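You operate a simulated robot arm through the tools that you are given. There is no shell and no other tool. Be economical: measure what you need, move in short steps, check, and stop when the job is done.

Carry out the task below with a simulated robot arm. There is one attempt and no reset: what you move stays moved.

Task
Put the brown brush on top of the white duster. Put one of the cream cards from the lower board of the grey shelf on the purple tray. Put the crepe pad on the grey shelf away on the press table. Put the blue divider on the purple board. Stack the paper weight marked "331 g" from the green shelf on top of the paper weight marked "553 g". The order is free.

It is judged by the outcome, as a careful person would: the job done as asked, and still so three seconds after it is handed in. It fails if anything else is knocked over, pushed out of place, dropped, spilled or broken.

Robot
A 7-joint arm with a fingered hand on a trunk, on a base that drives. Base frame: it is fixed to the floor where the robot stands at the start and does not move with it; the origin is under the middle of the robot, x ahead of it, y to its left, z up. Units: m, degrees, N and s.
Its first joint turns from -143.0 to 143.0 degrees. Places, roughly: blue divider [-4, -3.5, 0.75]; brown brush (5x2x13 cm) [0.8, 0, 1]; cream card [-3, -3.5, 0.25]; crepe pad (5x5x3 cm) [-3.2, -3.4, 0.9]; paper weight [-4.75, -3.5, 0.75]; press table [0.7, 0, 0.9]; purple board (30x24x3 cm) [-6.6, -3, 0.3]; purple tray (14x10x3 cm) [-6.4, -0.5, 0.1]; white duster (6x8x4 cm) [-2.1, -0.4, 0.9]. Payload 3 kg.
The TCP is the grasp point between the finger pads, 0.026 m short of the fingertips. In the tool frame z runs along the fingers and y along their closing line. Largest opening 0.148 m; the body of the gripper starts 0.073 m behind the TCP. The gripper is a hand of 3 fingers: y runs from the thumb to the fingers, the wrist lies at [0, 0, -0.229] in the tool frame.
Orientation is that of the tool frame in the base frame, as a unit quaternion [w, x, y, z]. With the fingers straight down and closing along the base's y, the tool's x points along the base's -x, its y along +y and its z along -z.

Tools
- The arm moves only by the tool nudge_tool. Its argument "series" is a list of rows, each a list of 6 numbers: the shift along the tool's x, y, z in units of 400 mm (1.0 is 400 mm), then the turn, a rotation vector about the tool's x, y, z in units of 180 degrees (1.0 is 180 degrees). In form: [[tx, ty, tz, ax, ay, az], ...]. A call has 1 to 10 rows; each row is the pose to reach, as a shift and turn from the pose commanded when the call began, along the tool's axes at that moment. A call with a number of a shift or a turn outside -1 to 1 is refused whole. Rows are played at 5 a second. More than 0.05 m and 8.6 degrees between two rows, and nothing of the call is played. Where a pose cannot be reached the arm comes as near as it can. A force on the tool above 40 N (or 10 N above the force at the start of the call, whichever is more), or a blocked arm, ends the call early, and 0.2 s more pass. In this call time passes only in rows, and 0.2 s behind the last. It gives the time, the measured TCP pose, the force on the tool (base axes), the opening and the grip force at its end, in the units of the frame above (readings bear some noise), with the torque about the TCP (base axes, N m) and any sound that the robot's microphone picked up.
- Cameras (640 x 400 px; columns grow to the right, rows downward): "scene" is now at [0.1467, 0.01, 1.876]; the picture's right is [0.15, -0.99, 0.00], its down [-0.86, -0.13, -0.50] and it looks along [0.50, 0.07, -0.86] (base axes); focal length 256 px, centre (320, 200). "wrist" rides on the gripper at [0.068, -0.039, -0.09] in the tool frame; the picture's right is [0.50, 0.87, 0.00], its down [-0.65, 0.38, -0.65] and it looks along [-0.57, 0.33, 0.76] (tool axes); focal length 222 px, centre (320, 200). There is no depth. A picture from a camera that has moved, and an enlarged one, comes with that camera's place and axes in the base frame and with its lens.
- camera(camera): a new picture of that camera. It takes no simulated time.
- slide_trunk(by): slides the trunk up (or, below 0, down) by that many m; the arm and the scene camera ride with it, the base frame stays. It gives what a move gives, with no picture.
- drive_base(legs): drives the robot by 1 to 6 legs, each [ahead, left, turn to the left] in m, m and degrees, along the robot's own axes; the way and the turn of a leg run together, so that a leg with both is an arc; at most 1.5 m and 180 degrees a leg. The arm and the cameras ride along, it lands a little off, and it stops where it bumps. It gives what a move gives.
- move_fingers(finger1, finger2, thumb_bend): sets how far each is bent, from 0 (flat) to 1 (curled in); at 0.3 the hand is open as for a grip, at 0.7 the pads meet at the TCP. One left out holds its place. A second passes; each finger stops where it meets its share of the squeeze, and holds until it gets a number again. It is the only way to open and close the hand. It gives what a move gives, with no picture; readings hold the bend of each and the force on the fingers (four entries, about 0 where the hand has none), thumb and palm.
- head_to(pan, tilt): turns the head with the scene camera to pan (to the left, within 86 degrees either way) and tilt (down, from -29 to 69), counted from straight ahead of the robot. It gives what a move gives.
- close_up(camera, box): a new picture of the part [left, top, right, bottom] of that camera's present view, enlarged. It takes no simulated time.
- finish_job(): hands the job in; it is judged then, once.

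Go step by step. Nothing tells you exact positions but the pictures and the camera data: compare them with the known pose of the tool, close in by small moves and look again before you grip or let go. The budget is 165 turns and 112 pictures, counting those below and the enlarged ones. Unless the task says otherwise, let go and move clear before handing in.

The tools are called after "Emit:" by a JSON object that holds its "name" and its "arguments". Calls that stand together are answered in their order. nudge_tool: Moves the arm, as the interface text tells. Its arguments: {"type":"object","properties":{"series":{"type":"array","items":{"type":"array","items":{"type":"number"}}}},"required":["series"]} The other tools are called the same way: slide_trunk (by) slides the trunk up or down; move_fingers (finger1, finger2, thumb_bend) moves the fingers one by one; drive_base (legs) drives the base; head_to (pan, tilt) turns the head that bears the scene camera; camera (camera) takes a picture; close_up (camera, box) takes an enlarged picture of a part of a camera's view; finish_job () hands the job in.

At the start:

```text
time: 0.0
tcp_pos: [0.7402, 0.1432, 1.1774]
tcp_rot: [0.0, -0.001, 1.0, 0.0]
force: [0.2, 0.1, 0.2]
ft_torque: [0.0, -0.03, 0.05]
grip_width: 0.1475
finger_force: 0.0
shape: jaw
bend: [0.3, 0.3, 0.3]
finger forces: [0.0, 0.1, 0.1, 0.0, 0.1, 0.0]
trunk travel left (down, up): [-0.825, 0.065]
robot x, y, heading: [-0.0004, -0.0011, -0.1]
head pan, tilt: [8.5, 59.9]
```

scene: 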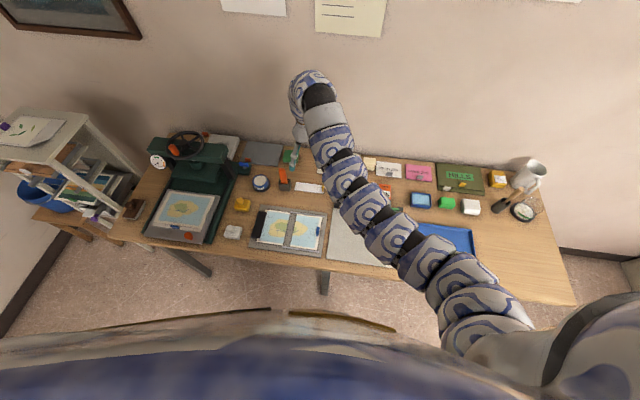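
wrist: 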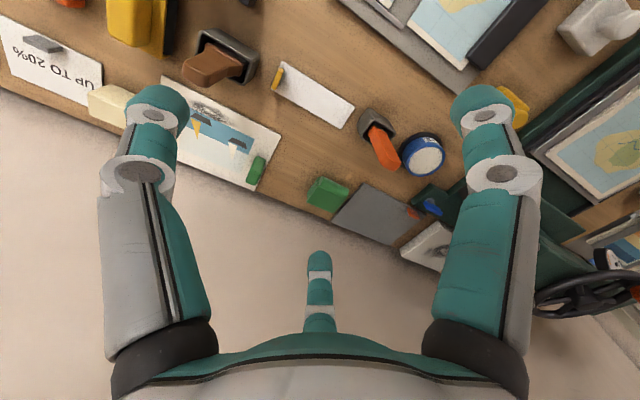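

I see the press table ahead, and what looks like the brown brush in a dark holder. I'll look more closely at it first.

Emit:
{"name": "close_up", "arguments": {"camera": "wrist", "box": [120, 0, 440, 200]}}

Emit:
{"name": "close_up", "arguments": {"camera": "scene", "box": [200, 120, 580, 300]}}

```text
2.00 times, centred on (280, 100) of wrist
camera zoom: at [0.6721, 0.1053, 1.2693], right [-0.5, 0.87, 0.0], down [0.65, 0.38, 0.65], along [0.57, 0.33, -0.76], focal length 444 px, centre (400, 400)
```

zoom: 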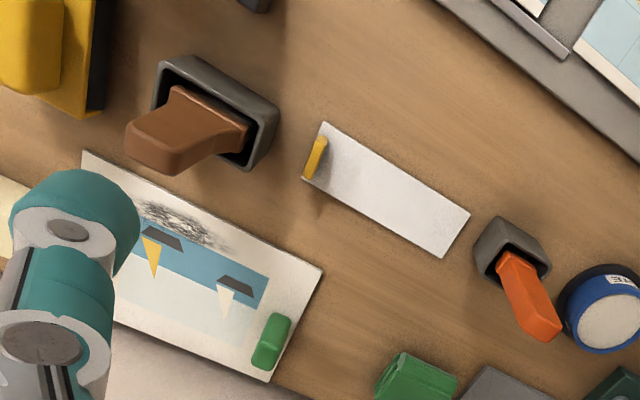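

```text
1.68 times, centred on (390, 210) of scene
camera zoom: at [0.1467, 0.01, 1.876], right [0.15, -0.99, 0.0], down [-0.86, -0.13, -0.5], along [0.5, 0.07, -0.86], focal length 431 px, centre (202, 183)
```

zoom: 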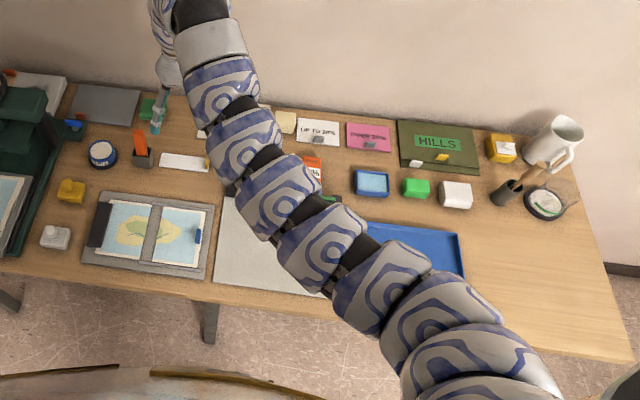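

The brush stands upright in a holder near (0.77, 0.03), top at about z=1.02. How I grip it depends on how the duster sits, so I'll back off and turn round to look at the other places first.

Emit:
{"name": "drive_base", "arguments": {"legs": [[-0.6, 0, 0], [0, 0, 170]]}}

Emit:
{"name": "head_to", "arguments": {"pan": 0, "tilt": 25}}

Emit:
{"name": "camera", "arguments": {"camera": "scene"}}

```text
time: 3.6
tcp_pos: [0.1652, 0.1254, 1.1779]
tcp_rot: [0.0, 0.041, 0.999, 0.0]
force: [0.1, 0.1, 0.9]
ft_torque: [-0.03, -0.01, 0.02]
grip_width: 0.1481
finger_force: 0.1
shape: jaw
bend: [0.3, 0.3, 0.3]
finger forces: [0.0, 0.0, 0.0, 0.0, 0.0, 0.0]
trunk travel left (down, up): [-0.825, 0.065]
robot x, y, heading: [-0.5841, 0.0394, -4.7]
head pan, tilt: [8.5, 59.9]
stopped in leg 2: the robot was blocked; the commanded pose is now the measured one
```

```text
time: 4.6
tcp_pos: [0.1634, 0.1253, 1.1789]
tcp_rot: [0.001, 0.04, 0.999, 0.001]
force: [0.2, 0.2, -0.1]
ft_torque: [0.01, 0.03, 0.0]
grip_width: 0.148
finger_force: 0.0
shape: jaw
bend: [0.3, 0.3, 0.3]
finger forces: [0.0, 0.1, 0.1, 0.1, 0.0, 0.1]
trunk travel left (down, up): [-0.825, 0.065]
robot x, y, heading: [-0.5847, 0.0422, -4.6]
head pan, tilt: [0.0, 25.0]
```

```text
107 pictures are left
camera scene: at [-0.413, 0.0269, 1.9259], right [-0.08, -1.0, 0.0], down [-0.42, 0.03, -0.91], along [0.9, -0.07, -0.42], focal length 256 px, centre (320, 200)
```

scene: 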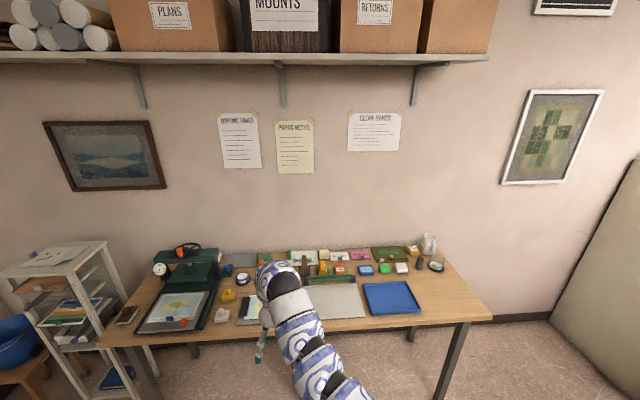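

The turn was blocked, so something must be close behind or beside me. I'll look both ways.

Emit:
{"name": "head_to", "arguments": {"pan": 85, "tilt": 40}}

Emit:
{"name": "camera", "arguments": {"camera": "scene"}}

Emit:
{"name": "head_to", "arguments": {"pan": -85, "tilt": 40}}

Emit:
{"name": "camera", "arguments": {"camera": "scene"}}

```text
time: 6.2
tcp_pos: [0.1634, 0.1244, 1.1787]
tcp_rot: [0.001, 0.04, 0.999, 0.0]
force: [0.0, -0.2, 0.5]
ft_torque: [-0.03, 0.03, 0.01]
grip_width: 0.1478
finger_force: 0.1
shape: jaw
bend: [0.3, 0.3, 0.3]
finger forces: [0.0, 0.0, 0.1, 0.1, 0.1, 0.2]
trunk travel left (down, up): [-0.825, 0.065]
robot x, y, heading: [-0.5835, 0.0384, -4.8]
head pan, tilt: [85.0, 40.0]
```

```text
106 pictures are left
camera scene: at [-0.4903, 0.1183, 1.9026], right [0.99, -0.17, 0.0], down [-0.11, -0.63, -0.77], along [0.13, 0.76, -0.64], focal length 256 px, centre (320, 200)
```

scene: 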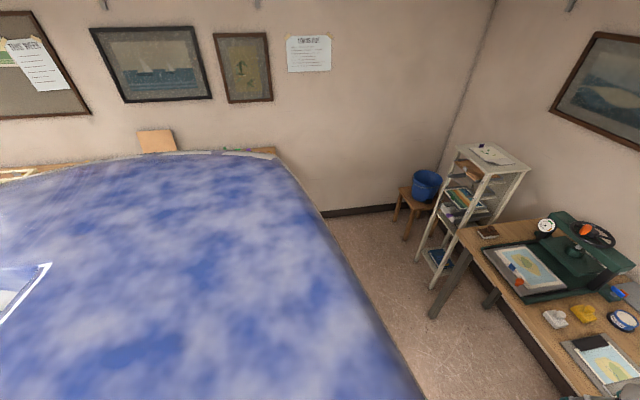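

```text
time: 8.7
tcp_pos: [0.1633, 0.1241, 1.1778]
tcp_rot: [0.002, 0.04, 0.999, 0.0]
force: [0.4, -0.6, 0.4]
ft_torque: [-0.01, 0.0, 0.04]
grip_width: 0.1478
finger_force: 0.1
shape: jaw
bend: [0.3, 0.3, 0.3]
finger forces: [0.0, 0.0, 0.0, 0.1, 0.0, 0.0]
trunk travel left (down, up): [-0.825, 0.065]
robot x, y, heading: [-0.5866, 0.0398, -4.5]
head pan, tilt: [-85.0, 40.0]
```

```text
105 pictures are left
camera scene: at [-0.504, -0.0505, 1.9026], right [-1.0, -0.01, 0.0], down [0.0, 0.64, -0.77], along [0.01, -0.77, -0.64], focal length 256 px, centre (320, 200)
```

scene: 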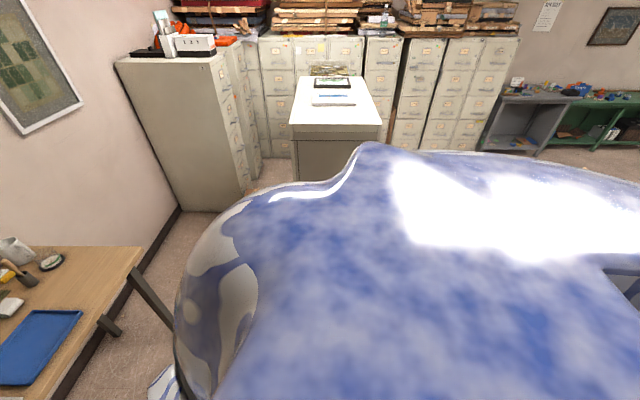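

The big blue surface is the robot's own body; the grey and green shelves stand off to the far right. I'll go a little forward and turn right to see behind.

Emit:
{"name": "drive_base", "arguments": {"legs": [[0.12, 0, 0], [0, 0, -90]]}}

Emit:
{"name": "camera", "arguments": {"camera": "scene"}}

```text
time: 13.8
tcp_pos: [-0.3888, -0.7192, 1.1786]
tcp_rot: [0.0, 0.738, 0.674, -0.001]
force: [-0.1, -1.1, -0.7]
ft_torque: [0.01, -0.02, -0.02]
grip_width: 0.1481
finger_force: 0.0
shape: jaw
bend: [0.3, 0.3, 0.3]
finger forces: [0.0, 0.0, 0.0, 0.1, 0.0, 0.0]
trunk travel left (down, up): [-0.825, 0.065]
robot x, y, heading: [-0.4659, 0.0323, -95.2]
head pan, tilt: [-85.0, 40.0]
```

```text
104 pictures are left
camera scene: at [-0.5577, -0.0484, 1.9026], right [0.0, 1.0, 0.0], down [0.64, 0.0, -0.77], along [-0.77, 0.0, -0.64], focal length 256 px, centre (320, 200)
```

scene: 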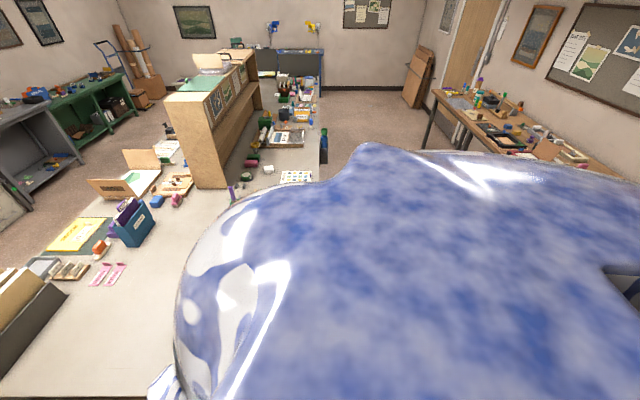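

The duster should be the small white item on the big middle table near (268,168). I'll enlarge it.

Emit:
{"name": "close_up", "arguments": {"camera": "scene", "box": [200, 80, 340, 190]}}

Emit:
{"name": "close_up", "arguments": {"camera": "scene", "box": [0, 40, 220, 300]}}

```text
3.64 times, centred on (270, 135) of scene
camera zoom: at [-0.5577, -0.0484, 1.9026], right [0.0, 1.0, 0.0], down [0.64, 0.0, -0.77], along [-0.77, 0.0, -0.64], focal length 930 px, centre (502, 436)
```

zoom: 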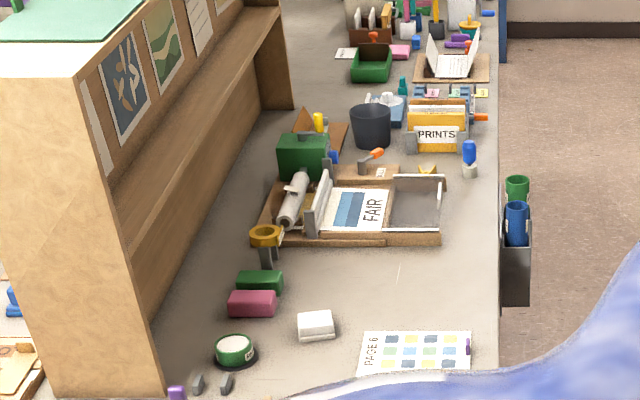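

```text
1.54 times, centred on (110, 170) of scene
camera zoom: at [-0.5577, -0.0484, 1.9026], right [0.0, 1.0, 0.0], down [0.64, 0.0, -0.77], along [-0.77, 0.0, -0.64], focal length 394 px, centre (643, 246)
```

zoom: 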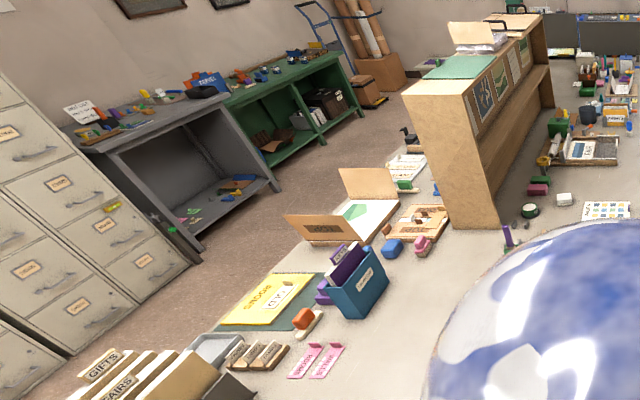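

The duster is a white block near (-2.11, -0.42) on the middle table, open to its +y side. I'll return to the press table to take the brush from above.

Emit:
{"name": "drive_base", "arguments": {"legs": [[0, 0, 95], [0.46, 0, 0]]}}

Emit:
{"name": "nudge_tool", "arguments": {"series": [[0, 0, 0, 0, 0, -0.04], [0, 0, 0, 0, 0, -0.08], [0, 0, 0, 0, 0, -0.12], [0, 0, 0, 0, 0, -0.16], [0, 0, 0, 0, 0, -0.2], [0, 0, 0, 0, 0, -0.24], [0, 0, 0, 0, 0, -0.28], [0, 0, 0, 0, 0, -0.32], [0, 0, 0, 0, 0, -0.36], [0, 0, 0, 0, 0, -0.4]]}}

Emit:
{"name": "nudge_tool", "arguments": {"series": [[0, 0, 0, 0, 0, -0.04], [0, 0, 0, 0, 0, -0.08], [0, 0, 0, 0, 0, -0.1]]}}

Emit:
{"name": "camera", "arguments": {"camera": "wrist"}}

```text
time: 20.6
tcp_pos: [0.7328, 0.1815, 1.1782]
tcp_rot: [0.0, -0.002, 1.0, 0.0]
force: [0.2, -0.5, 0.5]
ft_torque: [-0.01, 0.02, 0.03]
grip_width: 0.1479
finger_force: 0.1
shape: jaw
bend: [0.3, 0.3, 0.3]
finger forces: [0.0, 0.0, 0.0, 0.0, 0.0, 0.0]
trunk travel left (down, up): [-0.825, 0.065]
robot x, y, heading: [-0.007, 0.0336, 0.3]
head pan, tilt: [-85.0, 40.0]
```

```text
time: 22.8
tcp_pos: [0.7323, 0.1814, 1.179]
tcp_rot: [0.0, -0.591, 0.807, 0.0]
force: [0.0, 0.3, 0.0]
ft_torque: [0.01, 0.0, 0.02]
grip_width: 0.148
finger_force: 0.0
shape: jaw
bend: [0.3, 0.3, 0.3]
finger forces: [0.1, 0.0, 0.1, 0.0, 0.0, 0.0]
trunk travel left (down, up): [-0.825, 0.065]
robot x, y, heading: [-0.0046, 0.0376, 0.3]
head pan, tilt: [-85.0, 40.0]
```

```text
time: 23.6
tcp_pos: [0.7325, 0.1817, 1.178]
tcp_rot: [-0.001, 0.709, -0.706, 0.0]
force: [-0.3, -0.9, -0.7]
ft_torque: [0.0, 0.02, 0.04]
grip_width: 0.148
finger_force: 0.1
shape: jaw
bend: [0.3, 0.3, 0.3]
finger forces: [0.1, 0.1, 0.0, 0.0, 0.1, 0.1]
trunk travel left (down, up): [-0.825, 0.065]
robot x, y, heading: [-0.0094, 0.0381, 0.2]
head pan, tilt: [-85.0, 40.0]
```

```text
101 pictures are left
camera wrist: at [0.7712, 0.1155, 1.2702], right [-0.86, -0.51, 0.0], down [-0.38, 0.65, 0.65], along [-0.33, 0.56, -0.76], focal length 222 px, centre (320, 200)
```

wrist: 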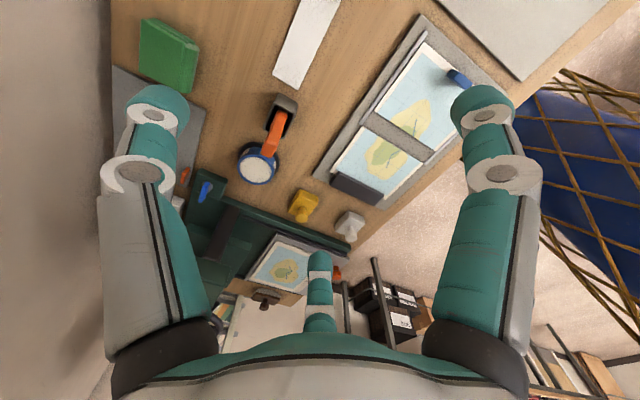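

The tool is turned with its thumb ahead. I'll move it over the brush, staying high, and look.

Emit:
{"name": "nudge_tool", "arguments": {"series": [[0.1, -0.03, 0, 0, 0, 0], [0.2, -0.06, 0, 0, 0, 0], [0.3, -0.09, 0, 0, 0, 0], [0.375, -0.0925, 0, 0, 0, 0]]}}

Emit:
{"name": "camera", "arguments": {"camera": "wrist"}}

Emit:
{"name": "head_to", "arguments": {"pan": 10, "tilt": 50}}

Emit:
{"name": "camera", "arguments": {"camera": "scene"}}

```text
time: 24.6
tcp_pos: [0.7827, 0.0359, 1.1712]
tcp_rot: [-0.001, 0.709, -0.705, 0.0]
force: [0.8, 0.2, -0.3]
ft_torque: [0.0, 0.0, -0.01]
grip_width: 0.1481
finger_force: 0.0
shape: jaw
bend: [0.3, 0.3, 0.3]
finger forces: [0.0, 0.0, 0.0, 0.1, 0.0, 0.0]
out of reach, approached as far as the arm can: row 1, 2, 3, 4
trunk travel left (down, up): [-0.825, 0.065]
robot x, y, heading: [-0.0085, 0.0364, 0.2]
head pan, tilt: [-85.0, 40.0]
```

```text
100 pictures are left
camera wrist: at [0.8227, -0.0301, 1.2622], right [-0.86, -0.5, 0.0], down [-0.38, 0.65, 0.65], along [-0.33, 0.56, -0.76], focal length 222 px, centre (320, 200)
```

wrist: 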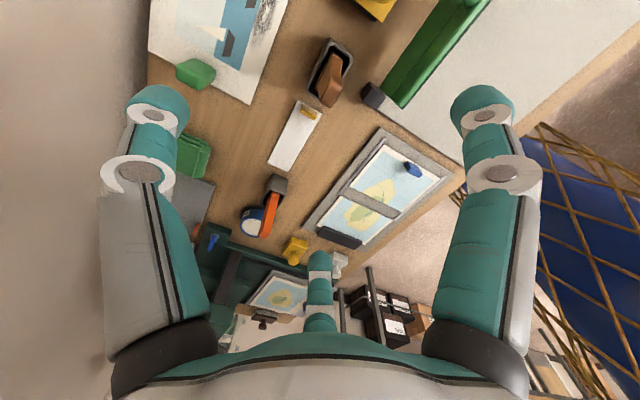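

```text
time: 26.3
tcp_pos: [0.7842, 0.036, 1.1707]
tcp_rot: [0.0, 0.709, -0.705, 0.002]
force: [-0.6, 0.0, 0.5]
ft_torque: [-0.04, 0.02, 0.0]
grip_width: 0.1481
finger_force: 0.0
shape: jaw
bend: [0.3, 0.3, 0.3]
finger forces: [0.1, 0.1, 0.1, 0.0, 0.0, 0.0]
trunk travel left (down, up): [-0.825, 0.065]
robot x, y, heading: [-0.0081, 0.0386, 0.3]
head pan, tilt: [10.0, 50.0]
```

```text
99 pictures are left
camera scene: at [0.1488, 0.0495, 1.8885], right [0.18, -0.98, 0.0], down [-0.75, -0.14, -0.64], along [0.63, 0.11, -0.77], focal length 256 px, centre (320, 200)
```

scene: 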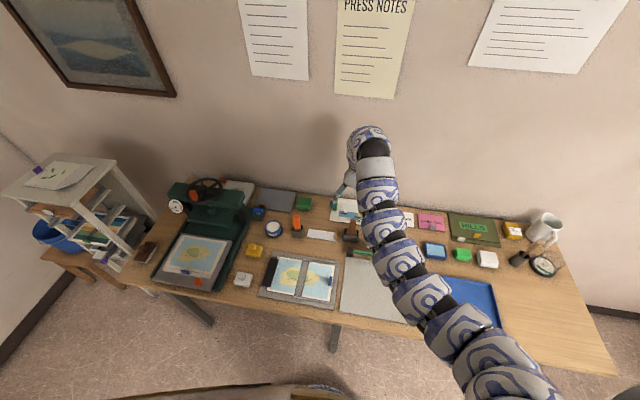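

The arm is close to its reach limit but near the right place. I'll zoom in on the brush to measure it.

Emit:
{"name": "close_up", "arguments": {"camera": "wrist", "box": [260, 10, 420, 130]}}

```text
3.33 times, centred on (340, 70) of wrist
camera zoom: at [0.8227, -0.03, 1.2622], right [-0.86, -0.5, 0.0], down [-0.38, 0.65, 0.65], along [-0.33, 0.56, -0.76], focal length 740 px, centre (253, 633)
```

zoom: 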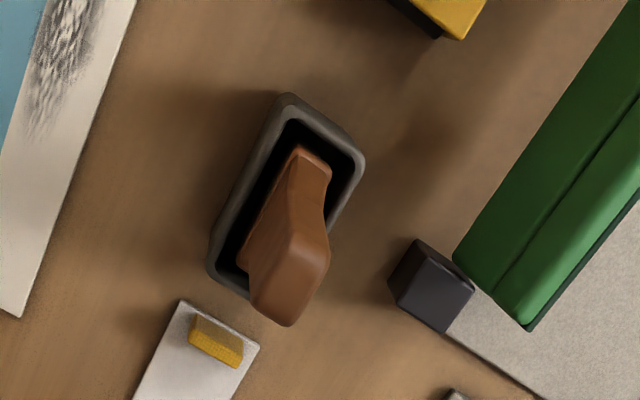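

The handle top is around (0.78, 0.016, 1.02). I'll shift slightly to be over it, lower with the trunk, and look again.

Emit:
{"name": "nudge_tool", "arguments": {"series": [[0.025, 0.005, 0, 0, 0, 0], [0.05, 0.01, 0, 0, 0, 0]]}}

Emit:
{"name": "slide_trunk", "arguments": {"by": -0.09}}

Emit:
{"name": "camera", "arguments": {"camera": "wrist"}}

```text
time: 26.9
tcp_pos: [0.7839, 0.0176, 1.1669]
tcp_rot: [-0.001, 0.709, -0.705, 0.0]
force: [0.5, -0.2, 0.5]
ft_torque: [0.01, -0.01, 0.03]
grip_width: 0.1479
finger_force: 0.1
shape: jaw
bend: [0.3, 0.3, 0.3]
finger forces: [0.0, 0.0, 0.1, 0.1, 0.1, 0.0]
out of reach, approached as far as the arm can: row 1, 2
trunk travel left (down, up): [-0.825, 0.065]
robot x, y, heading: [-0.006, 0.0348, 0.2]
head pan, tilt: [10.0, 50.0]
```

```text
time: 28.2
tcp_pos: [0.7855, 0.0182, 1.0761]
tcp_rot: [-0.001, 0.709, -0.705, 0.0]
force: [0.0, 0.4, -0.3]
ft_torque: [-0.01, -0.03, -0.01]
grip_width: 0.148
finger_force: 0.0
shape: jaw
bend: [0.3, 0.3, 0.3]
finger forces: [0.0, 0.1, 0.0, 0.0, 0.0, 0.1]
trunk travel left (down, up): [-0.735, 0.155]
robot x, y, heading: [-0.0109, 0.036, 0.3]
head pan, tilt: [10.0, 50.0]
```

```text
97 pictures are left
camera wrist: at [0.8245, -0.0488, 1.1676], right [-0.86, -0.5, 0.0], down [-0.38, 0.65, 0.65], along [-0.33, 0.56, -0.76], focal length 222 px, centre (320, 200)
```

wrist: 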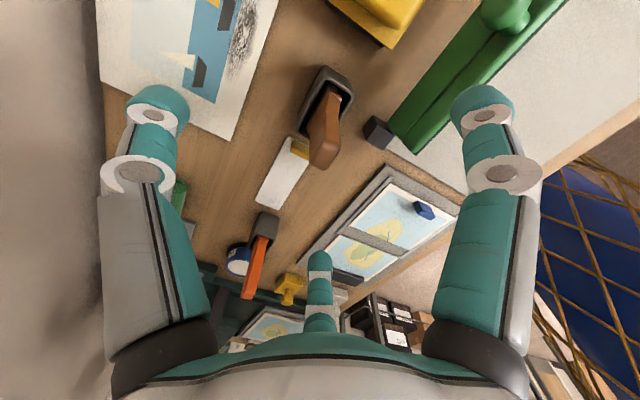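

The handle is right under the hand. I'll lower to the gripping height and close the fingers.

Emit:
{"name": "slide_trunk", "arguments": {"by": -0.082}}

Emit:
{"name": "camera", "arguments": {"camera": "wrist"}}

```text
time: 29.4
tcp_pos: [0.785, 0.0187, 0.9946]
tcp_rot: [0.0, 0.709, -0.706, 0.001]
force: [0.0, 0.0, 0.9]
ft_torque: [0.0, 0.0, -0.02]
grip_width: 0.1478
finger_force: 0.0
shape: jaw
bend: [0.3, 0.3, 0.3]
finger forces: [0.1, 0.1, 0.0, 0.1, 0.0, 0.0]
trunk travel left (down, up): [-0.653, 0.237]
robot x, y, heading: [-0.0094, 0.038, 0.3]
head pan, tilt: [10.0, 50.0]
```

```text
96 pictures are left
camera wrist: at [0.8245, -0.0488, 1.0856], right [-0.86, -0.5, 0.0], down [-0.38, 0.65, 0.65], along [-0.33, 0.56, -0.76], focal length 222 px, centre (320, 200)
```

wrist: 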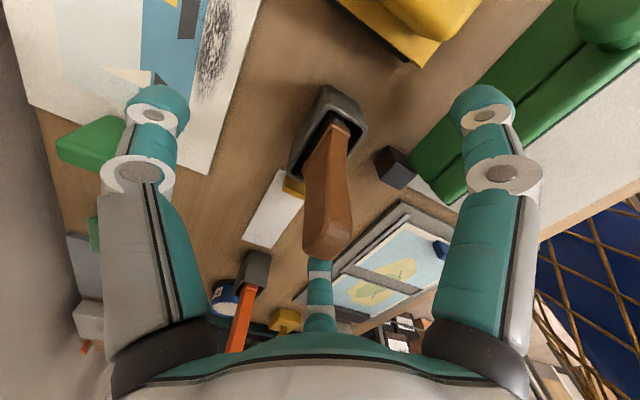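

The handle is centred between the fingers. Closing now.

Emit:
{"name": "move_fingers", "arguments": {"finger1": 0.7, "finger2": 0.7, "thumb_bend": 0.7}}

Emit:
{"name": "slide_trunk", "arguments": {"by": 0.15}}

Emit:
{"name": "camera", "arguments": {"camera": "wrist"}}

```text
time: 30.4
tcp_pos: [0.7854, 0.0185, 0.9951]
tcp_rot: [-0.001, 0.709, -0.705, 0.0]
force: [-0.4, -0.3, -0.4]
ft_torque: [0.04, 0.05, 0.02]
grip_width: 0.0123
finger_force: 6.5
shape: fingers
bend: [0.65, 0.65, 0.67]
finger forces: [4.0, 3.7, 0.0, 0.0, 4.6, 0.1]
trunk travel left (down, up): [-0.653, 0.237]
robot x, y, heading: [-0.006, 0.0398, 0.0]
head pan, tilt: [10.0, 50.0]
```

```text
time: 32.1
tcp_pos: [0.7854, 0.0176, 1.1445]
tcp_rot: [-0.001, 0.709, -0.705, 0.001]
force: [0.3, -0.4, 0.4]
ft_torque: [0.0, 0.0, -0.01]
grip_width: 0.0121
finger_force: 5.9
shape: fingers
bend: [0.65, 0.65, 0.67]
finger forces: [3.5, 3.3, 0.0, 0.1, 5.0, 0.0]
trunk travel left (down, up): [-0.803, 0.087]
robot x, y, heading: [-0.0051, 0.0371, 0.3]
head pan, tilt: [10.0, 50.0]
```

```text
95 pictures are left
camera wrist: at [0.8247, -0.0489, 1.2353], right [-0.86, -0.5, 0.0], down [-0.38, 0.65, 0.65], along [-0.33, 0.56, -0.76], focal length 222 px, centre (320, 200)
```

wrist: 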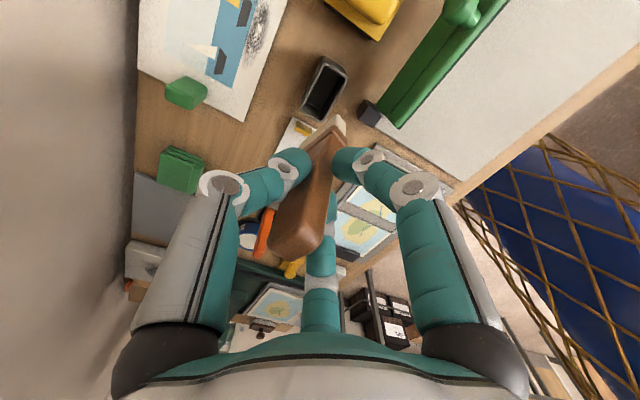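

The brush is held and out of its holder. I'll raise it, back away, turn to face along -y and back off into the lane beside the middle table, then look at the way.

Emit:
{"name": "slide_trunk", "arguments": {"by": 0.08}}

Emit:
{"name": "drive_base", "arguments": {"legs": [[-0.45, 0, 0], [0, 0, -90], [-0.65, 0, 0]]}}

Emit:
{"name": "head_to", "arguments": {"pan": -55, "tilt": 35}}

Emit:
{"name": "camera", "arguments": {"camera": "scene"}}

```text
time: 33.3
tcp_pos: [0.7861, 0.0177, 1.2241]
tcp_rot: [-0.001, 0.709, -0.705, 0.0]
force: [-0.1, -0.5, -0.4]
ft_torque: [0.03, -0.01, 0.02]
grip_width: 0.0122
finger_force: 6.6
shape: fingers
bend: [0.65, 0.65, 0.67]
finger forces: [3.6, 3.4, 0.0, 0.1, 5.1, 0.1]
trunk travel left (down, up): [-0.883, 0.007]
robot x, y, heading: [-0.0097, 0.0392, 0.0]
head pan, tilt: [10.0, 50.0]
```

```text
time: 43.1
tcp_pos: [-0.479, -0.1062, 1.2235]
tcp_rot: [0.0, -0.002, 1.0, -0.001]
force: [-0.2, -0.7, -1.0]
ft_torque: [-0.03, 0.0, 0.0]
grip_width: 0.0118
finger_force: 5.8
shape: fingers
bend: [0.65, 0.65, 0.67]
finger forces: [3.2, 3.4, 0.0, 0.0, 5.0, 0.0]
trunk travel left (down, up): [-0.883, 0.007]
robot x, y, heading: [-0.4593, 0.6857, -89.7]
head pan, tilt: [10.0, 50.0]
```

```text
time: 44.4
tcp_pos: [-0.4789, -0.1078, 1.2246]
tcp_rot: [0.0, -0.002, 1.0, -0.001]
force: [0.3, 0.1, -1.4]
ft_torque: [0.0, 0.0, -0.01]
grip_width: 0.012
finger_force: 6.1
shape: fingers
bend: [0.65, 0.65, 0.67]
finger forces: [3.3, 3.5, 0.0, 0.0, 5.0, 0.0]
trunk travel left (down, up): [-0.883, 0.007]
robot x, y, heading: [-0.4624, 0.6867, -89.9]
head pan, tilt: [-55.0, 35.0]
```

```text
94 pictures are left
camera scene: at [-0.5317, 0.5553, 1.9682], right [-0.58, 0.82, 0.0], down [0.47, 0.33, -0.82], along [-0.67, -0.47, -0.57], focal length 256 px, centre (320, 200)
```

scene: 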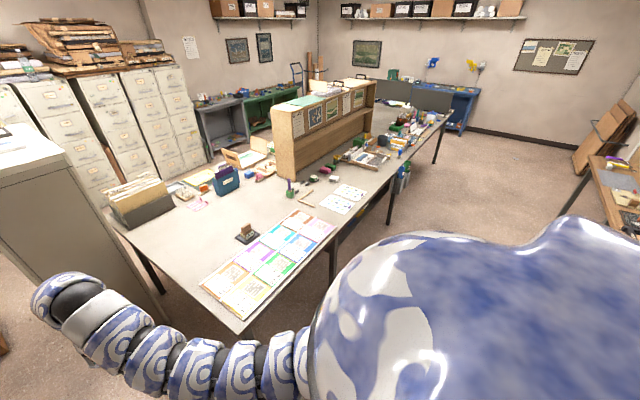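

The way is clear and the table is low with small things. I'll sidestep to stand in line with the duster and look.

Emit:
{"name": "drive_base", "arguments": {"legs": [[0, -1.5, 0], [0, -0.13, 0]]}}

Emit:
{"name": "head_to", "arguments": {"pan": -10, "tilt": 50}}

Emit:
{"name": "camera", "arguments": {"camera": "scene"}}

Emit:
{"name": "camera", "arguments": {"camera": "wrist"}}

```text
time: 53.0
tcp_pos: [-2.1367, -0.1446, 1.2236]
tcp_rot: [0.002, -0.019, 1.0, 0.0]
force: [-1.3, -0.4, -0.6]
ft_torque: [-0.01, -0.02, 0.01]
grip_width: 0.0118
finger_force: 6.0
shape: fingers
bend: [0.65, 0.65, 0.67]
finger forces: [3.3, 3.4, 0.1, 0.0, 4.9, 0.0]
trunk travel left (down, up): [-0.883, 0.007]
robot x, y, heading: [-2.143, 0.6518, -88.2]
head pan, tilt: [-55.0, 35.0]
```

```text
time: 54.1
tcp_pos: [-2.1337, -0.1435, 1.2239]
tcp_rot: [0.0, -0.019, 1.0, -0.001]
force: [-0.5, 0.1, 0.2]
ft_torque: [0.06, 0.01, 0.05]
grip_width: 0.012
finger_force: 5.5
shape: fingers
bend: [0.65, 0.65, 0.67]
finger forces: [3.4, 3.5, 0.0, 0.0, 5.0, 0.1]
trunk travel left (down, up): [-0.883, 0.007]
robot x, y, heading: [-2.1429, 0.6493, -87.7]
head pan, tilt: [-10.0, 50.0]
```

```text
93 pictures are left
camera scene: at [-2.1506, 0.4937, 1.9465], right [-0.99, 0.14, 0.0], down [0.11, 0.76, -0.64], along [-0.09, -0.64, -0.77], focal length 256 px, centre (320, 200)
```

scene: 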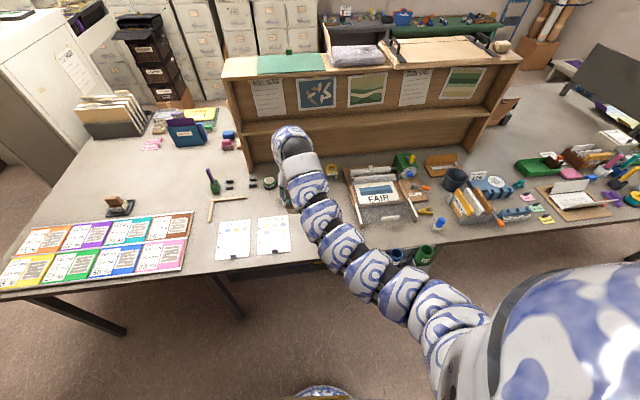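

```text
92 pictures are left
camera wrist: at [-2.2005, -0.184, 1.3155], right [-0.53, 0.85, 0.0], down [0.64, 0.4, 0.65], along [0.55, 0.35, -0.76], focal length 222 px, centre (320, 200)
```

wrist: 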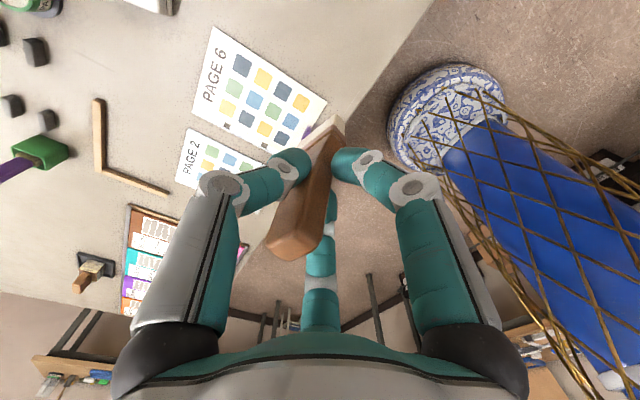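

The duster is hidden under the arm. I'll now tip the hand forward to near horizontal, so the brush lies flat, thumb on top.

Emit:
{"name": "nudge_tool", "arguments": {"series": [[0, 0, 0, 0.044, 0, 0], [0, 0, 0, 0.088, 0, 0], [0, 0, 0, 0.132, 0, 0], [0, 0, 0, 0.176, 0, 0], [0, 0, 0, 0.22, 0, 0], [0, 0, 0, 0.264, 0, 0], [0, 0, 0, 0.308, 0, 0], [0, 0, 0, 0.352, 0, 0], [0, 0, 0, 0.396, 0, 0], [0, 0, 0, 0.44, 0, 0]]}}

Emit:
{"name": "camera", "arguments": {"camera": "scene"}}

Emit:
{"name": "camera", "arguments": {"camera": "wrist"}}

```text
time: 56.3
tcp_pos: [-2.0665, -0.1644, 1.2054]
tcp_rot: [-0.008, 0.004, 0.791, -0.612]
force: [-0.3, -0.2, 0.0]
ft_torque: [-0.01, -0.01, 0.02]
grip_width: 0.01
finger_force: 6.0
shape: fingers
bend: [0.66, 0.65, 0.67]
finger forces: [2.7, 4.1, 0.1, 0.0, 4.8, 0.0]
out of reach, approached as far as the arm can: row 1, 2, 3, 4, 5, 6, 7, 8, 9, 10
trunk travel left (down, up): [-0.883, 0.007]
robot x, y, heading: [-2.1418, 0.65, -87.7]
head pan, tilt: [-10.0, 50.0]
```

```text
91 pictures are left
camera scene: at [-2.1505, 0.4933, 1.9464], right [-0.99, 0.14, 0.0], down [0.1, 0.76, -0.64], along [-0.09, -0.64, -0.77], focal length 256 px, centre (320, 200)
```

scene: 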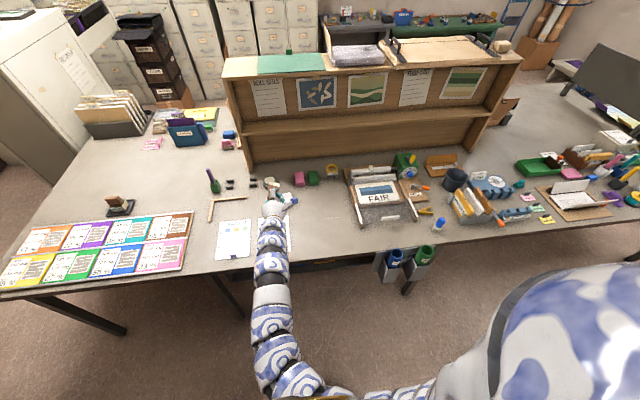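

```text
90 pictures are left
camera wrist: at [-2.1319, -0.0844, 1.2668], right [-0.5, 0.23, -0.83], down [0.67, 0.72, -0.21], along [0.55, -0.66, -0.51], focal length 222 px, centre (320, 200)
```

wrist: 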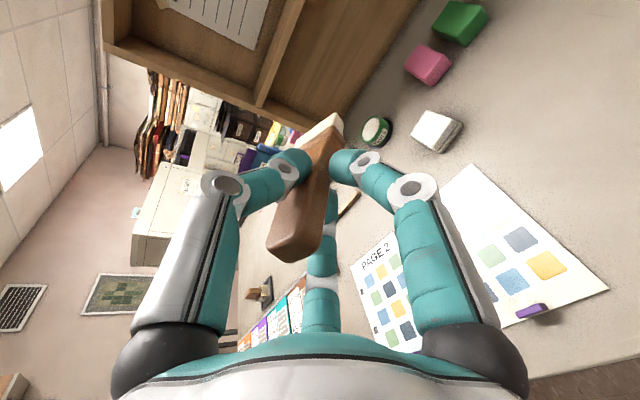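

The hand is tipped with the thumb on top and the duster is in view. I'll zoom in on it to get its place and lie.

Emit:
{"name": "close_up", "arguments": {"camera": "wrist", "box": [340, 60, 500, 180]}}

Emit:
{"name": "close_up", "arguments": {"camera": "scene", "box": [200, 150, 340, 260]}}

```text
3.33 times, centred on (420, 120) of wrist
camera zoom: at [-2.1319, -0.0844, 1.2668], right [-0.5, 0.23, -0.83], down [0.67, 0.72, -0.21], along [0.55, -0.66, -0.51], focal length 740 px, centre (-13, 467)
```

zoom: 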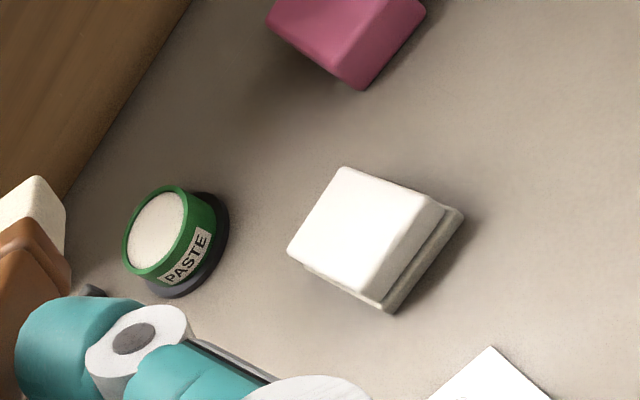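

```text
3.64 times, centred on (270, 205) of scene
camera zoom: at [-2.1505, 0.4933, 1.9464], right [-0.99, 0.14, 0.0], down [0.1, 0.76, -0.64], along [-0.09, -0.64, -0.77], focal length 930 px, centre (502, 182)
```

zoom: 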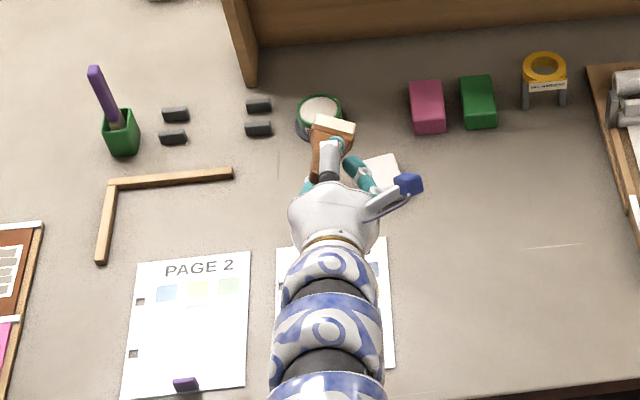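

The duster's top is at about z=0.893, centre (-2.095, -0.418), long side along y. I'll drive closer so the brush is over it, and set the tilt to about 20 degrees.

Emit:
{"name": "drive_base", "arguments": {"legs": [[0.18, -0.036, 0]]}}

Emit:
{"name": "nudge_tool", "arguments": {"series": [[0, 0, 0, -0.03, 0, 0]]}}

Emit:
{"name": "camera", "arguments": {"camera": "wrist"}}

```text
time: 57.8
tcp_pos: [-2.0921, -0.3434, 1.2045]
tcp_rot: [-0.008, 0.003, 0.792, -0.611]
force: [-0.4, 0.2, -0.7]
ft_torque: [-0.01, 0.02, -0.04]
grip_width: 0.0102
finger_force: 6.0
shape: fingers
bend: [0.66, 0.65, 0.67]
finger forces: [2.8, 4.2, 0.1, 0.1, 4.9, 0.0]
trunk travel left (down, up): [-0.883, 0.007]
robot x, y, heading: [-2.1715, 0.4691, -87.7]
head pan, tilt: [-10.0, 50.0]
```

```text
time: 58.2
tcp_pos: [-2.0947, -0.3436, 1.2042]
tcp_rot: [-0.007, 0.005, 0.82, -0.572]
force: [0.4, -0.1, -0.7]
ft_torque: [0.05, 0.01, -0.01]
grip_width: 0.0095
finger_force: 6.0
shape: fingers
bend: [0.67, 0.65, 0.67]
finger forces: [2.7, 4.2, 0.0, 0.0, 4.7, 0.0]
trunk travel left (down, up): [-0.883, 0.007]
robot x, y, heading: [-2.1718, 0.4668, -87.6]
head pan, tilt: [-10.0, 50.0]
```

```text
87 pictures are left
camera wrist: at [-2.1596, -0.2715, 1.2738], right [-0.5, 0.31, -0.81], down [0.67, 0.73, -0.13], along [0.55, -0.61, -0.57], focal length 222 px, centre (320, 200)
```

wrist: 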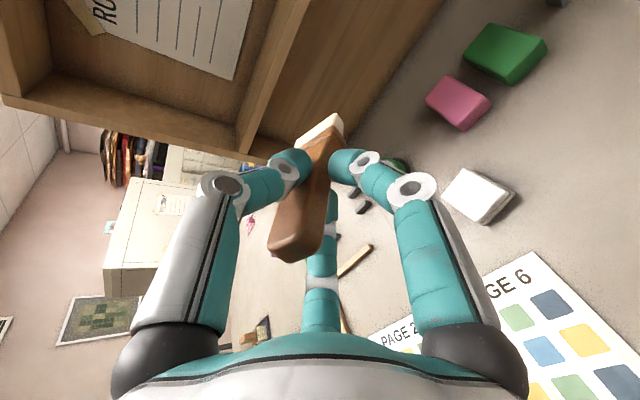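

The brush is lined up ahead of the duster's near edge. I'll lower the trunk most of the way and check from both cameras.

Emit:
{"name": "slide_trunk", "arguments": {"by": -0.22}}

Emit:
{"name": "camera", "arguments": {"camera": "wrist"}}

Emit:
{"name": "close_up", "arguments": {"camera": "scene", "box": [220, 100, 360, 200]}}

```text
time: 60.5
tcp_pos: [-2.0922, -0.3421, 0.9852]
tcp_rot: [-0.008, 0.003, 0.819, -0.574]
force: [-0.4, -0.2, -0.4]
ft_torque: [0.02, 0.02, 0.03]
grip_width: 0.0097
finger_force: 5.1
shape: fingers
bend: [0.67, 0.65, 0.67]
finger forces: [2.8, 4.2, 0.0, 0.1, 4.7, 0.1]
trunk travel left (down, up): [-0.663, 0.227]
robot x, y, heading: [-2.173, 0.4741, -87.6]
head pan, tilt: [-10.0, 50.0]
```

```text
86 pictures are left
camera wrist: at [-2.1581, -0.2698, 1.0547], right [-0.5, 0.3, -0.81], down [0.66, 0.73, -0.14], along [0.55, -0.61, -0.57], focal length 222 px, centre (320, 200)
```

wrist: 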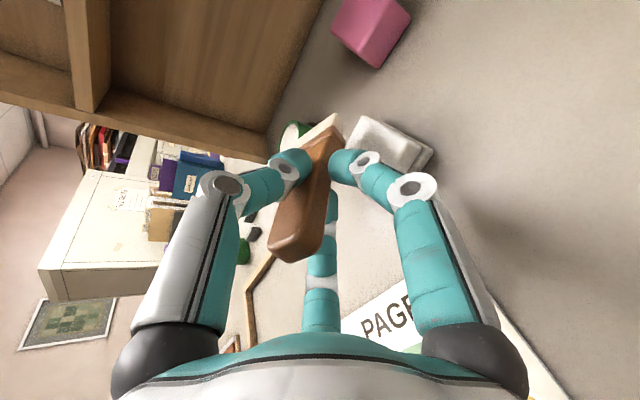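

```text
4.00 times, centred on (290, 150) of scene
camera zoom: at [-2.1789, 0.3144, 1.7265], right [-0.99, 0.13, 0.0], down [0.1, 0.76, -0.64], along [-0.09, -0.64, -0.77], focal length 1023 px, centre (440, 400)
```

zoom: 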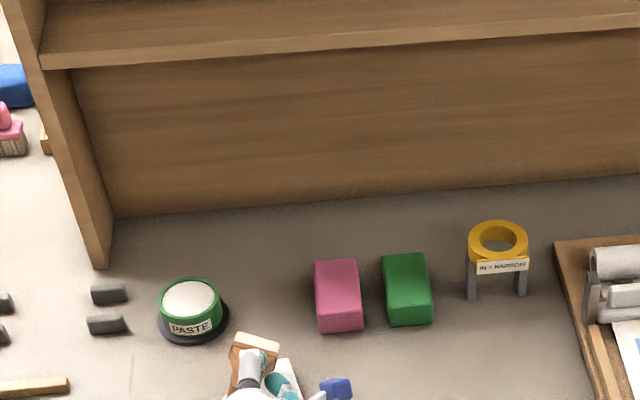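

The brush's bristle end is above the duster, pointing slightly down. I'll lower in half-centimetre steps to feel for contact.

Emit:
{"name": "nudge_tool", "arguments": {"series": [[0.01, 0.0118, 0.0043, 0, 0, 0], [0.01, 0.0235, 0.0086, 0, 0, 0], [0.01, 0.0353, 0.0128, 0, 0, 0], [0.01, 0.047, 0.0171, 0, 0, 0], [0.01, 0.0588, 0.0214, 0, 0, 0], [0.01, 0.0705, 0.0256, 0, 0, 0], [0.01, 0.0823, 0.03, 0, 0, 0]]}}

Emit:
{"name": "close_up", "arguments": {"camera": "wrist", "box": [240, 80, 480, 280]}}

```text
time: 62.1
tcp_pos: [-2.0961, -0.3438, 0.9502]
tcp_rot: [-0.007, 0.004, 0.819, -0.574]
force: [-0.1, -0.7, 0.4]
ft_torque: [-0.08, 0.02, 0.02]
grip_width: 0.0092
finger_force: 6.3
shape: fingers
bend: [0.67, 0.65, 0.68]
finger forces: [2.3, 4.4, 0.1, 0.0, 5.7, 0.0]
trunk travel left (down, up): [-0.663, 0.227]
robot x, y, heading: [-2.1713, 0.4699, -87.3]
head pan, tilt: [-10.0, 50.0]
```

```text
2.00 times, centred on (360, 180) of wrist
camera zoom: at [-2.1626, -0.2703, 1.0199], right [-0.5, 0.3, -0.81], down [0.66, 0.73, -0.14], along [0.55, -0.61, -0.57], focal length 444 px, centre (240, 240)
```

zoom: 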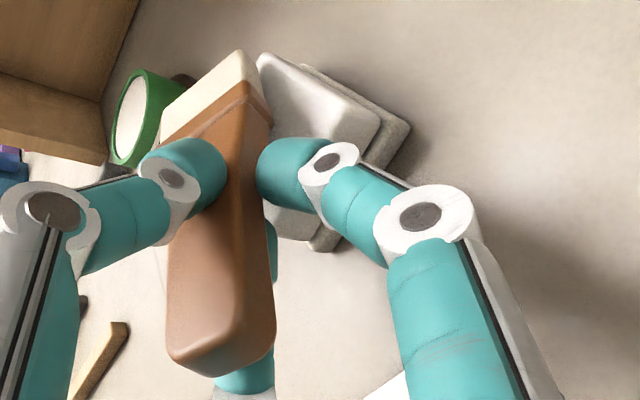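

Contact is beginning. I'll keep lowering gently so the brush levels itself on the duster.

Emit:
{"name": "nudge_tool", "arguments": {"series": [[0, 0.0118, 0.0043, 0, 0, 0], [0, 0.0235, 0.0086, 0, 0, 0], [0, 0.0353, 0.0128, 0, 0, 0]]}}

Emit:
{"name": "close_up", "arguments": {"camera": "wrist", "box": [240, 80, 480, 280]}}

```text
time: 62.9
tcp_pos: [-2.0968, -0.3422, 0.9358]
tcp_rot: [-0.008, 0.002, 0.819, -0.574]
force: [-0.8, 0.2, 2.6]
ft_torque: [-0.18, 0.03, -0.01]
grip_width: 0.0083
finger_force: 8.2
shape: fingers
bend: [0.67, 0.65, 0.69]
finger forces: [2.4, 5.4, 0.0, 0.1, 8.6, 0.0]
trunk travel left (down, up): [-0.663, 0.227]
robot x, y, heading: [-2.1737, 0.4691, -87.4]
head pan, tilt: [-10.0, 50.0]
```

```text
2.00 times, centred on (360, 180) of wrist
camera zoom: at [-2.1622, -0.2684, 1.0045], right [-0.5, 0.3, -0.81], down [0.66, 0.73, -0.14], along [0.55, -0.61, -0.57], focal length 444 px, centre (240, 240)
```

zoom: 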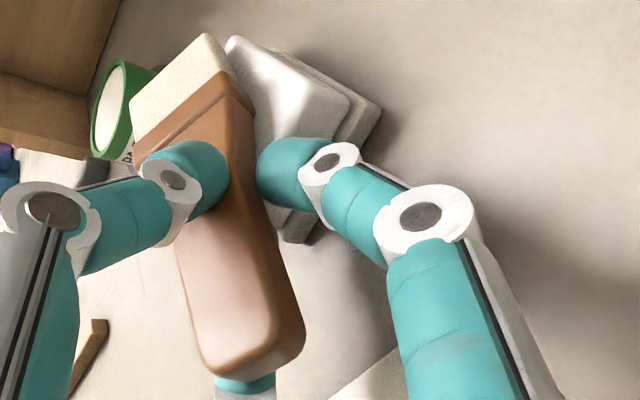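

The brush is pivoting level as hoped. I'll continue lowering a little.

Emit:
{"name": "nudge_tool", "arguments": {"series": [[0, 0.0118, 0.0043, 0, 0, 0], [0, 0.0235, 0.0086, 0, 0, 0], [0, 0.0353, 0.0128, 0, 0, 0]]}}

Emit:
{"name": "close_up", "arguments": {"camera": "wrist", "box": [240, 80, 480, 280]}}

Emit:
{"name": "close_up", "arguments": {"camera": "scene", "box": [220, 150, 360, 250]}}

```text
time: 63.7
tcp_pos: [-2.0969, -0.3407, 0.9229]
tcp_rot: [-0.007, 0.002, 0.818, -0.575]
force: [4.0, 3.2, 18.1]
ft_torque: [-0.65, 0.2, 0.11]
grip_width: 0.0113
finger_force: 12.3
shape: fingers
bend: [0.67, 0.67, 0.66]
finger forces: [3.2, 3.3, 0.0, 0.1, 18.6, 0.0]
trunk travel left (down, up): [-0.663, 0.227]
robot x, y, heading: [-2.1739, 0.471, -87.8]
head pan, tilt: [-10.0, 50.0]
```

```text
2.00 times, centred on (360, 180) of wrist
camera zoom: at [-2.1623, -0.2683, 0.9922], right [-0.5, 0.3, -0.81], down [0.66, 0.74, -0.14], along [0.55, -0.61, -0.57], focal length 444 px, centre (240, 240)
```

zoom: 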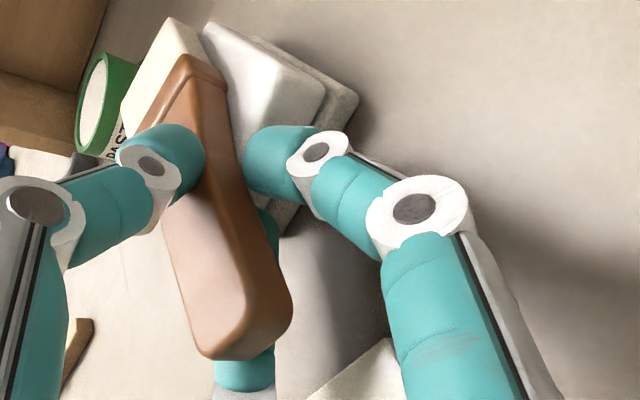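

```text
4.00 times, centred on (290, 200) of scene
camera zoom: at [-2.1787, 0.3167, 1.7269], right [-0.99, 0.13, 0.0], down [0.1, 0.76, -0.64], along [-0.09, -0.64, -0.77], focal length 1023 px, centre (440, 200)
```

zoom: 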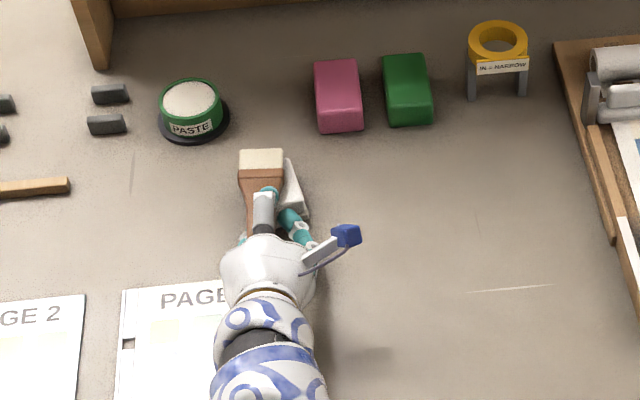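

The brush now bears on the duster (18 N). I'll ease up half a centimetre and centre it sideways by under a centimetre.

Emit:
{"name": "nudge_tool", "arguments": {"series": [[0.0, -0.012, -0.0043, 0, 0, 0], [0.02, -0.0188, -0.0068, 0, 0, 0]]}}

Emit:
{"name": "close_up", "arguments": {"camera": "wrist", "box": [240, 80, 480, 280]}}

```text
time: 64.3
tcp_pos: [-2.1063, -0.3415, 0.9276]
tcp_rot: [-0.008, 0.003, 0.82, -0.572]
force: [1.3, 0.4, 5.2]
ft_torque: [-0.17, 0.01, 0.04]
grip_width: 0.011
finger_force: 7.6
shape: fingers
bend: [0.67, 0.66, 0.66]
finger forces: [2.3, 4.4, 0.0, 0.0, 8.8, 0.0]
trunk travel left (down, up): [-0.663, 0.227]
robot x, y, heading: [-2.1731, 0.469, -87.7]
head pan, tilt: [-10.0, 50.0]
```

```text
2.00 times, centred on (360, 180) of wrist
camera zoom: at [-2.1717, -0.2689, 0.9972], right [-0.5, 0.31, -0.81], down [0.66, 0.73, -0.14], along [0.55, -0.61, -0.57], focal length 444 px, centre (240, 240)
```

zoom: 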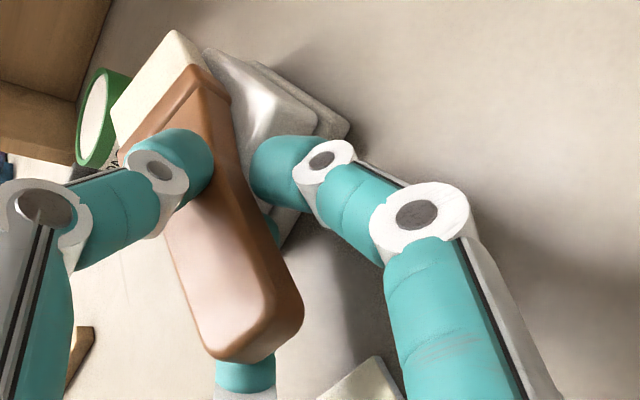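

The brush rests on the duster with light force. I'll lift the thumb off first and check it stays.

Emit:
{"name": "move_fingers", "arguments": {"thumb_bend": 0.5}}

Emit:
{"name": "close_up", "arguments": {"camera": "wrist", "box": [240, 80, 480, 280]}}

```text
time: 65.3
tcp_pos: [-2.1052, -0.3422, 0.9293]
tcp_rot: [-0.007, 0.004, 0.819, -0.574]
force: [-0.9, 0.1, -0.3]
ft_torque: [-0.01, -0.01, 0.02]
grip_width: 0.0348
finger_force: 0.0
shape: fingers
bend: [0.7, 0.69, 0.5]
finger forces: [0.0, 0.5, 0.0, 0.0, 0.0, 0.0]
trunk travel left (down, up): [-0.663, 0.227]
robot x, y, heading: [-2.173, 0.4742, -87.7]
head pan, tilt: [-10.0, 50.0]
```

```text
2.00 times, centred on (360, 180) of wrist
camera zoom: at [-2.1713, -0.2693, 0.9978], right [-0.5, 0.3, -0.81], down [0.66, 0.73, -0.14], along [0.55, -0.61, -0.57], focal length 444 px, centre (240, 240)
```

zoom: 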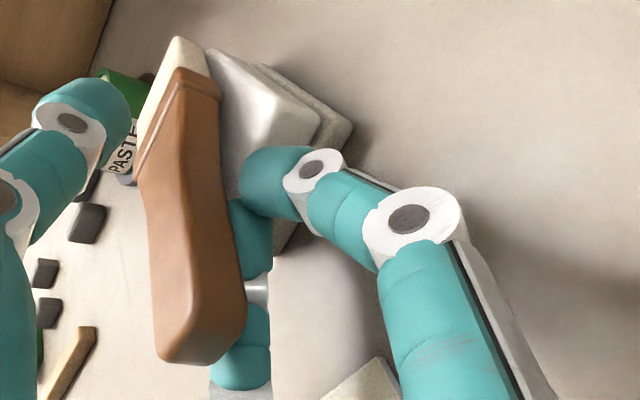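

The thumb is off; the handle lies on the two lower fingers and the head on the duster. I'll slide the hand back about 1.8 cm to regrip nearer the handle's end, so I can then set it centrally.

Emit:
{"name": "nudge_tool", "arguments": {"series": [[0, 0.005, -0.014, 0, 0, 0], [0, 0.01, -0.028, 0, 0, 0], [0, 0.0153, -0.0423, 0, 0, 0]]}}

Emit:
{"name": "close_up", "arguments": {"camera": "wrist", "box": [240, 80, 480, 280]}}

Emit:
{"name": "close_up", "arguments": {"camera": "scene", "box": [220, 150, 360, 250]}}

```text
time: 66.1
tcp_pos: [-2.1055, -0.3247, 0.9305]
tcp_rot: [-0.008, 0.004, 0.82, -0.573]
force: [-0.5, -0.5, -0.8]
ft_torque: [0.01, -0.03, -0.03]
grip_width: 0.0346
finger_force: 0.1
shape: fingers
bend: [0.7, 0.69, 0.5]
finger forces: [0.0, 0.5, 0.0, 0.1, 0.0, 0.0]
trunk travel left (down, up): [-0.663, 0.227]
robot x, y, heading: [-2.1696, 0.4723, -87.4]
head pan, tilt: [-10.0, 50.0]
```

```text
2.00 times, centred on (360, 180) of wrist
camera zoom: at [-2.171, -0.2511, 0.9985], right [-0.5, 0.3, -0.81], down [0.66, 0.73, -0.14], along [0.55, -0.61, -0.57], focal length 444 px, centre (240, 240)
```

zoom: 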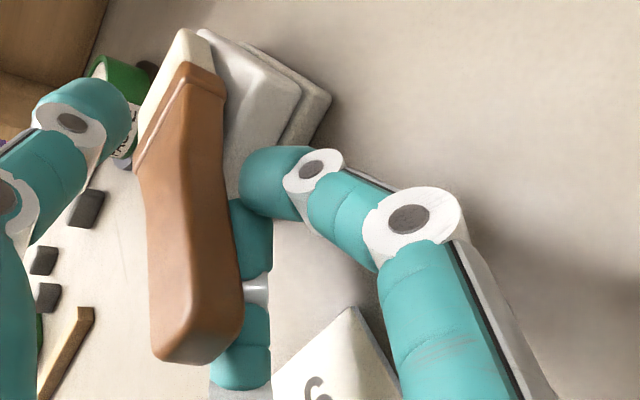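

```text
4.00 times, centred on (290, 200) of scene
camera zoom: at [-2.179, 0.3144, 1.7265], right [-0.99, 0.13, 0.0], down [0.1, 0.76, -0.64], along [-0.09, -0.64, -0.77], focal length 1023 px, centre (440, 200)
```

zoom: 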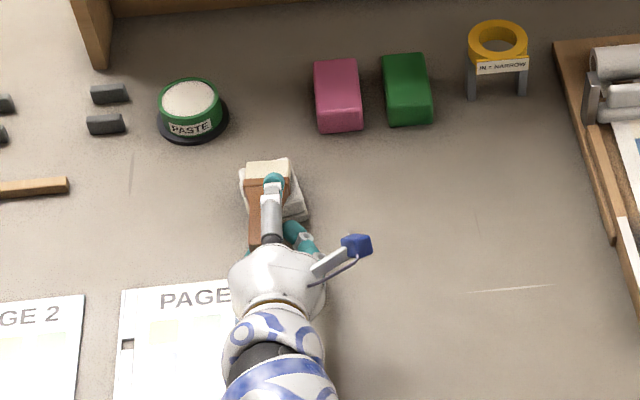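

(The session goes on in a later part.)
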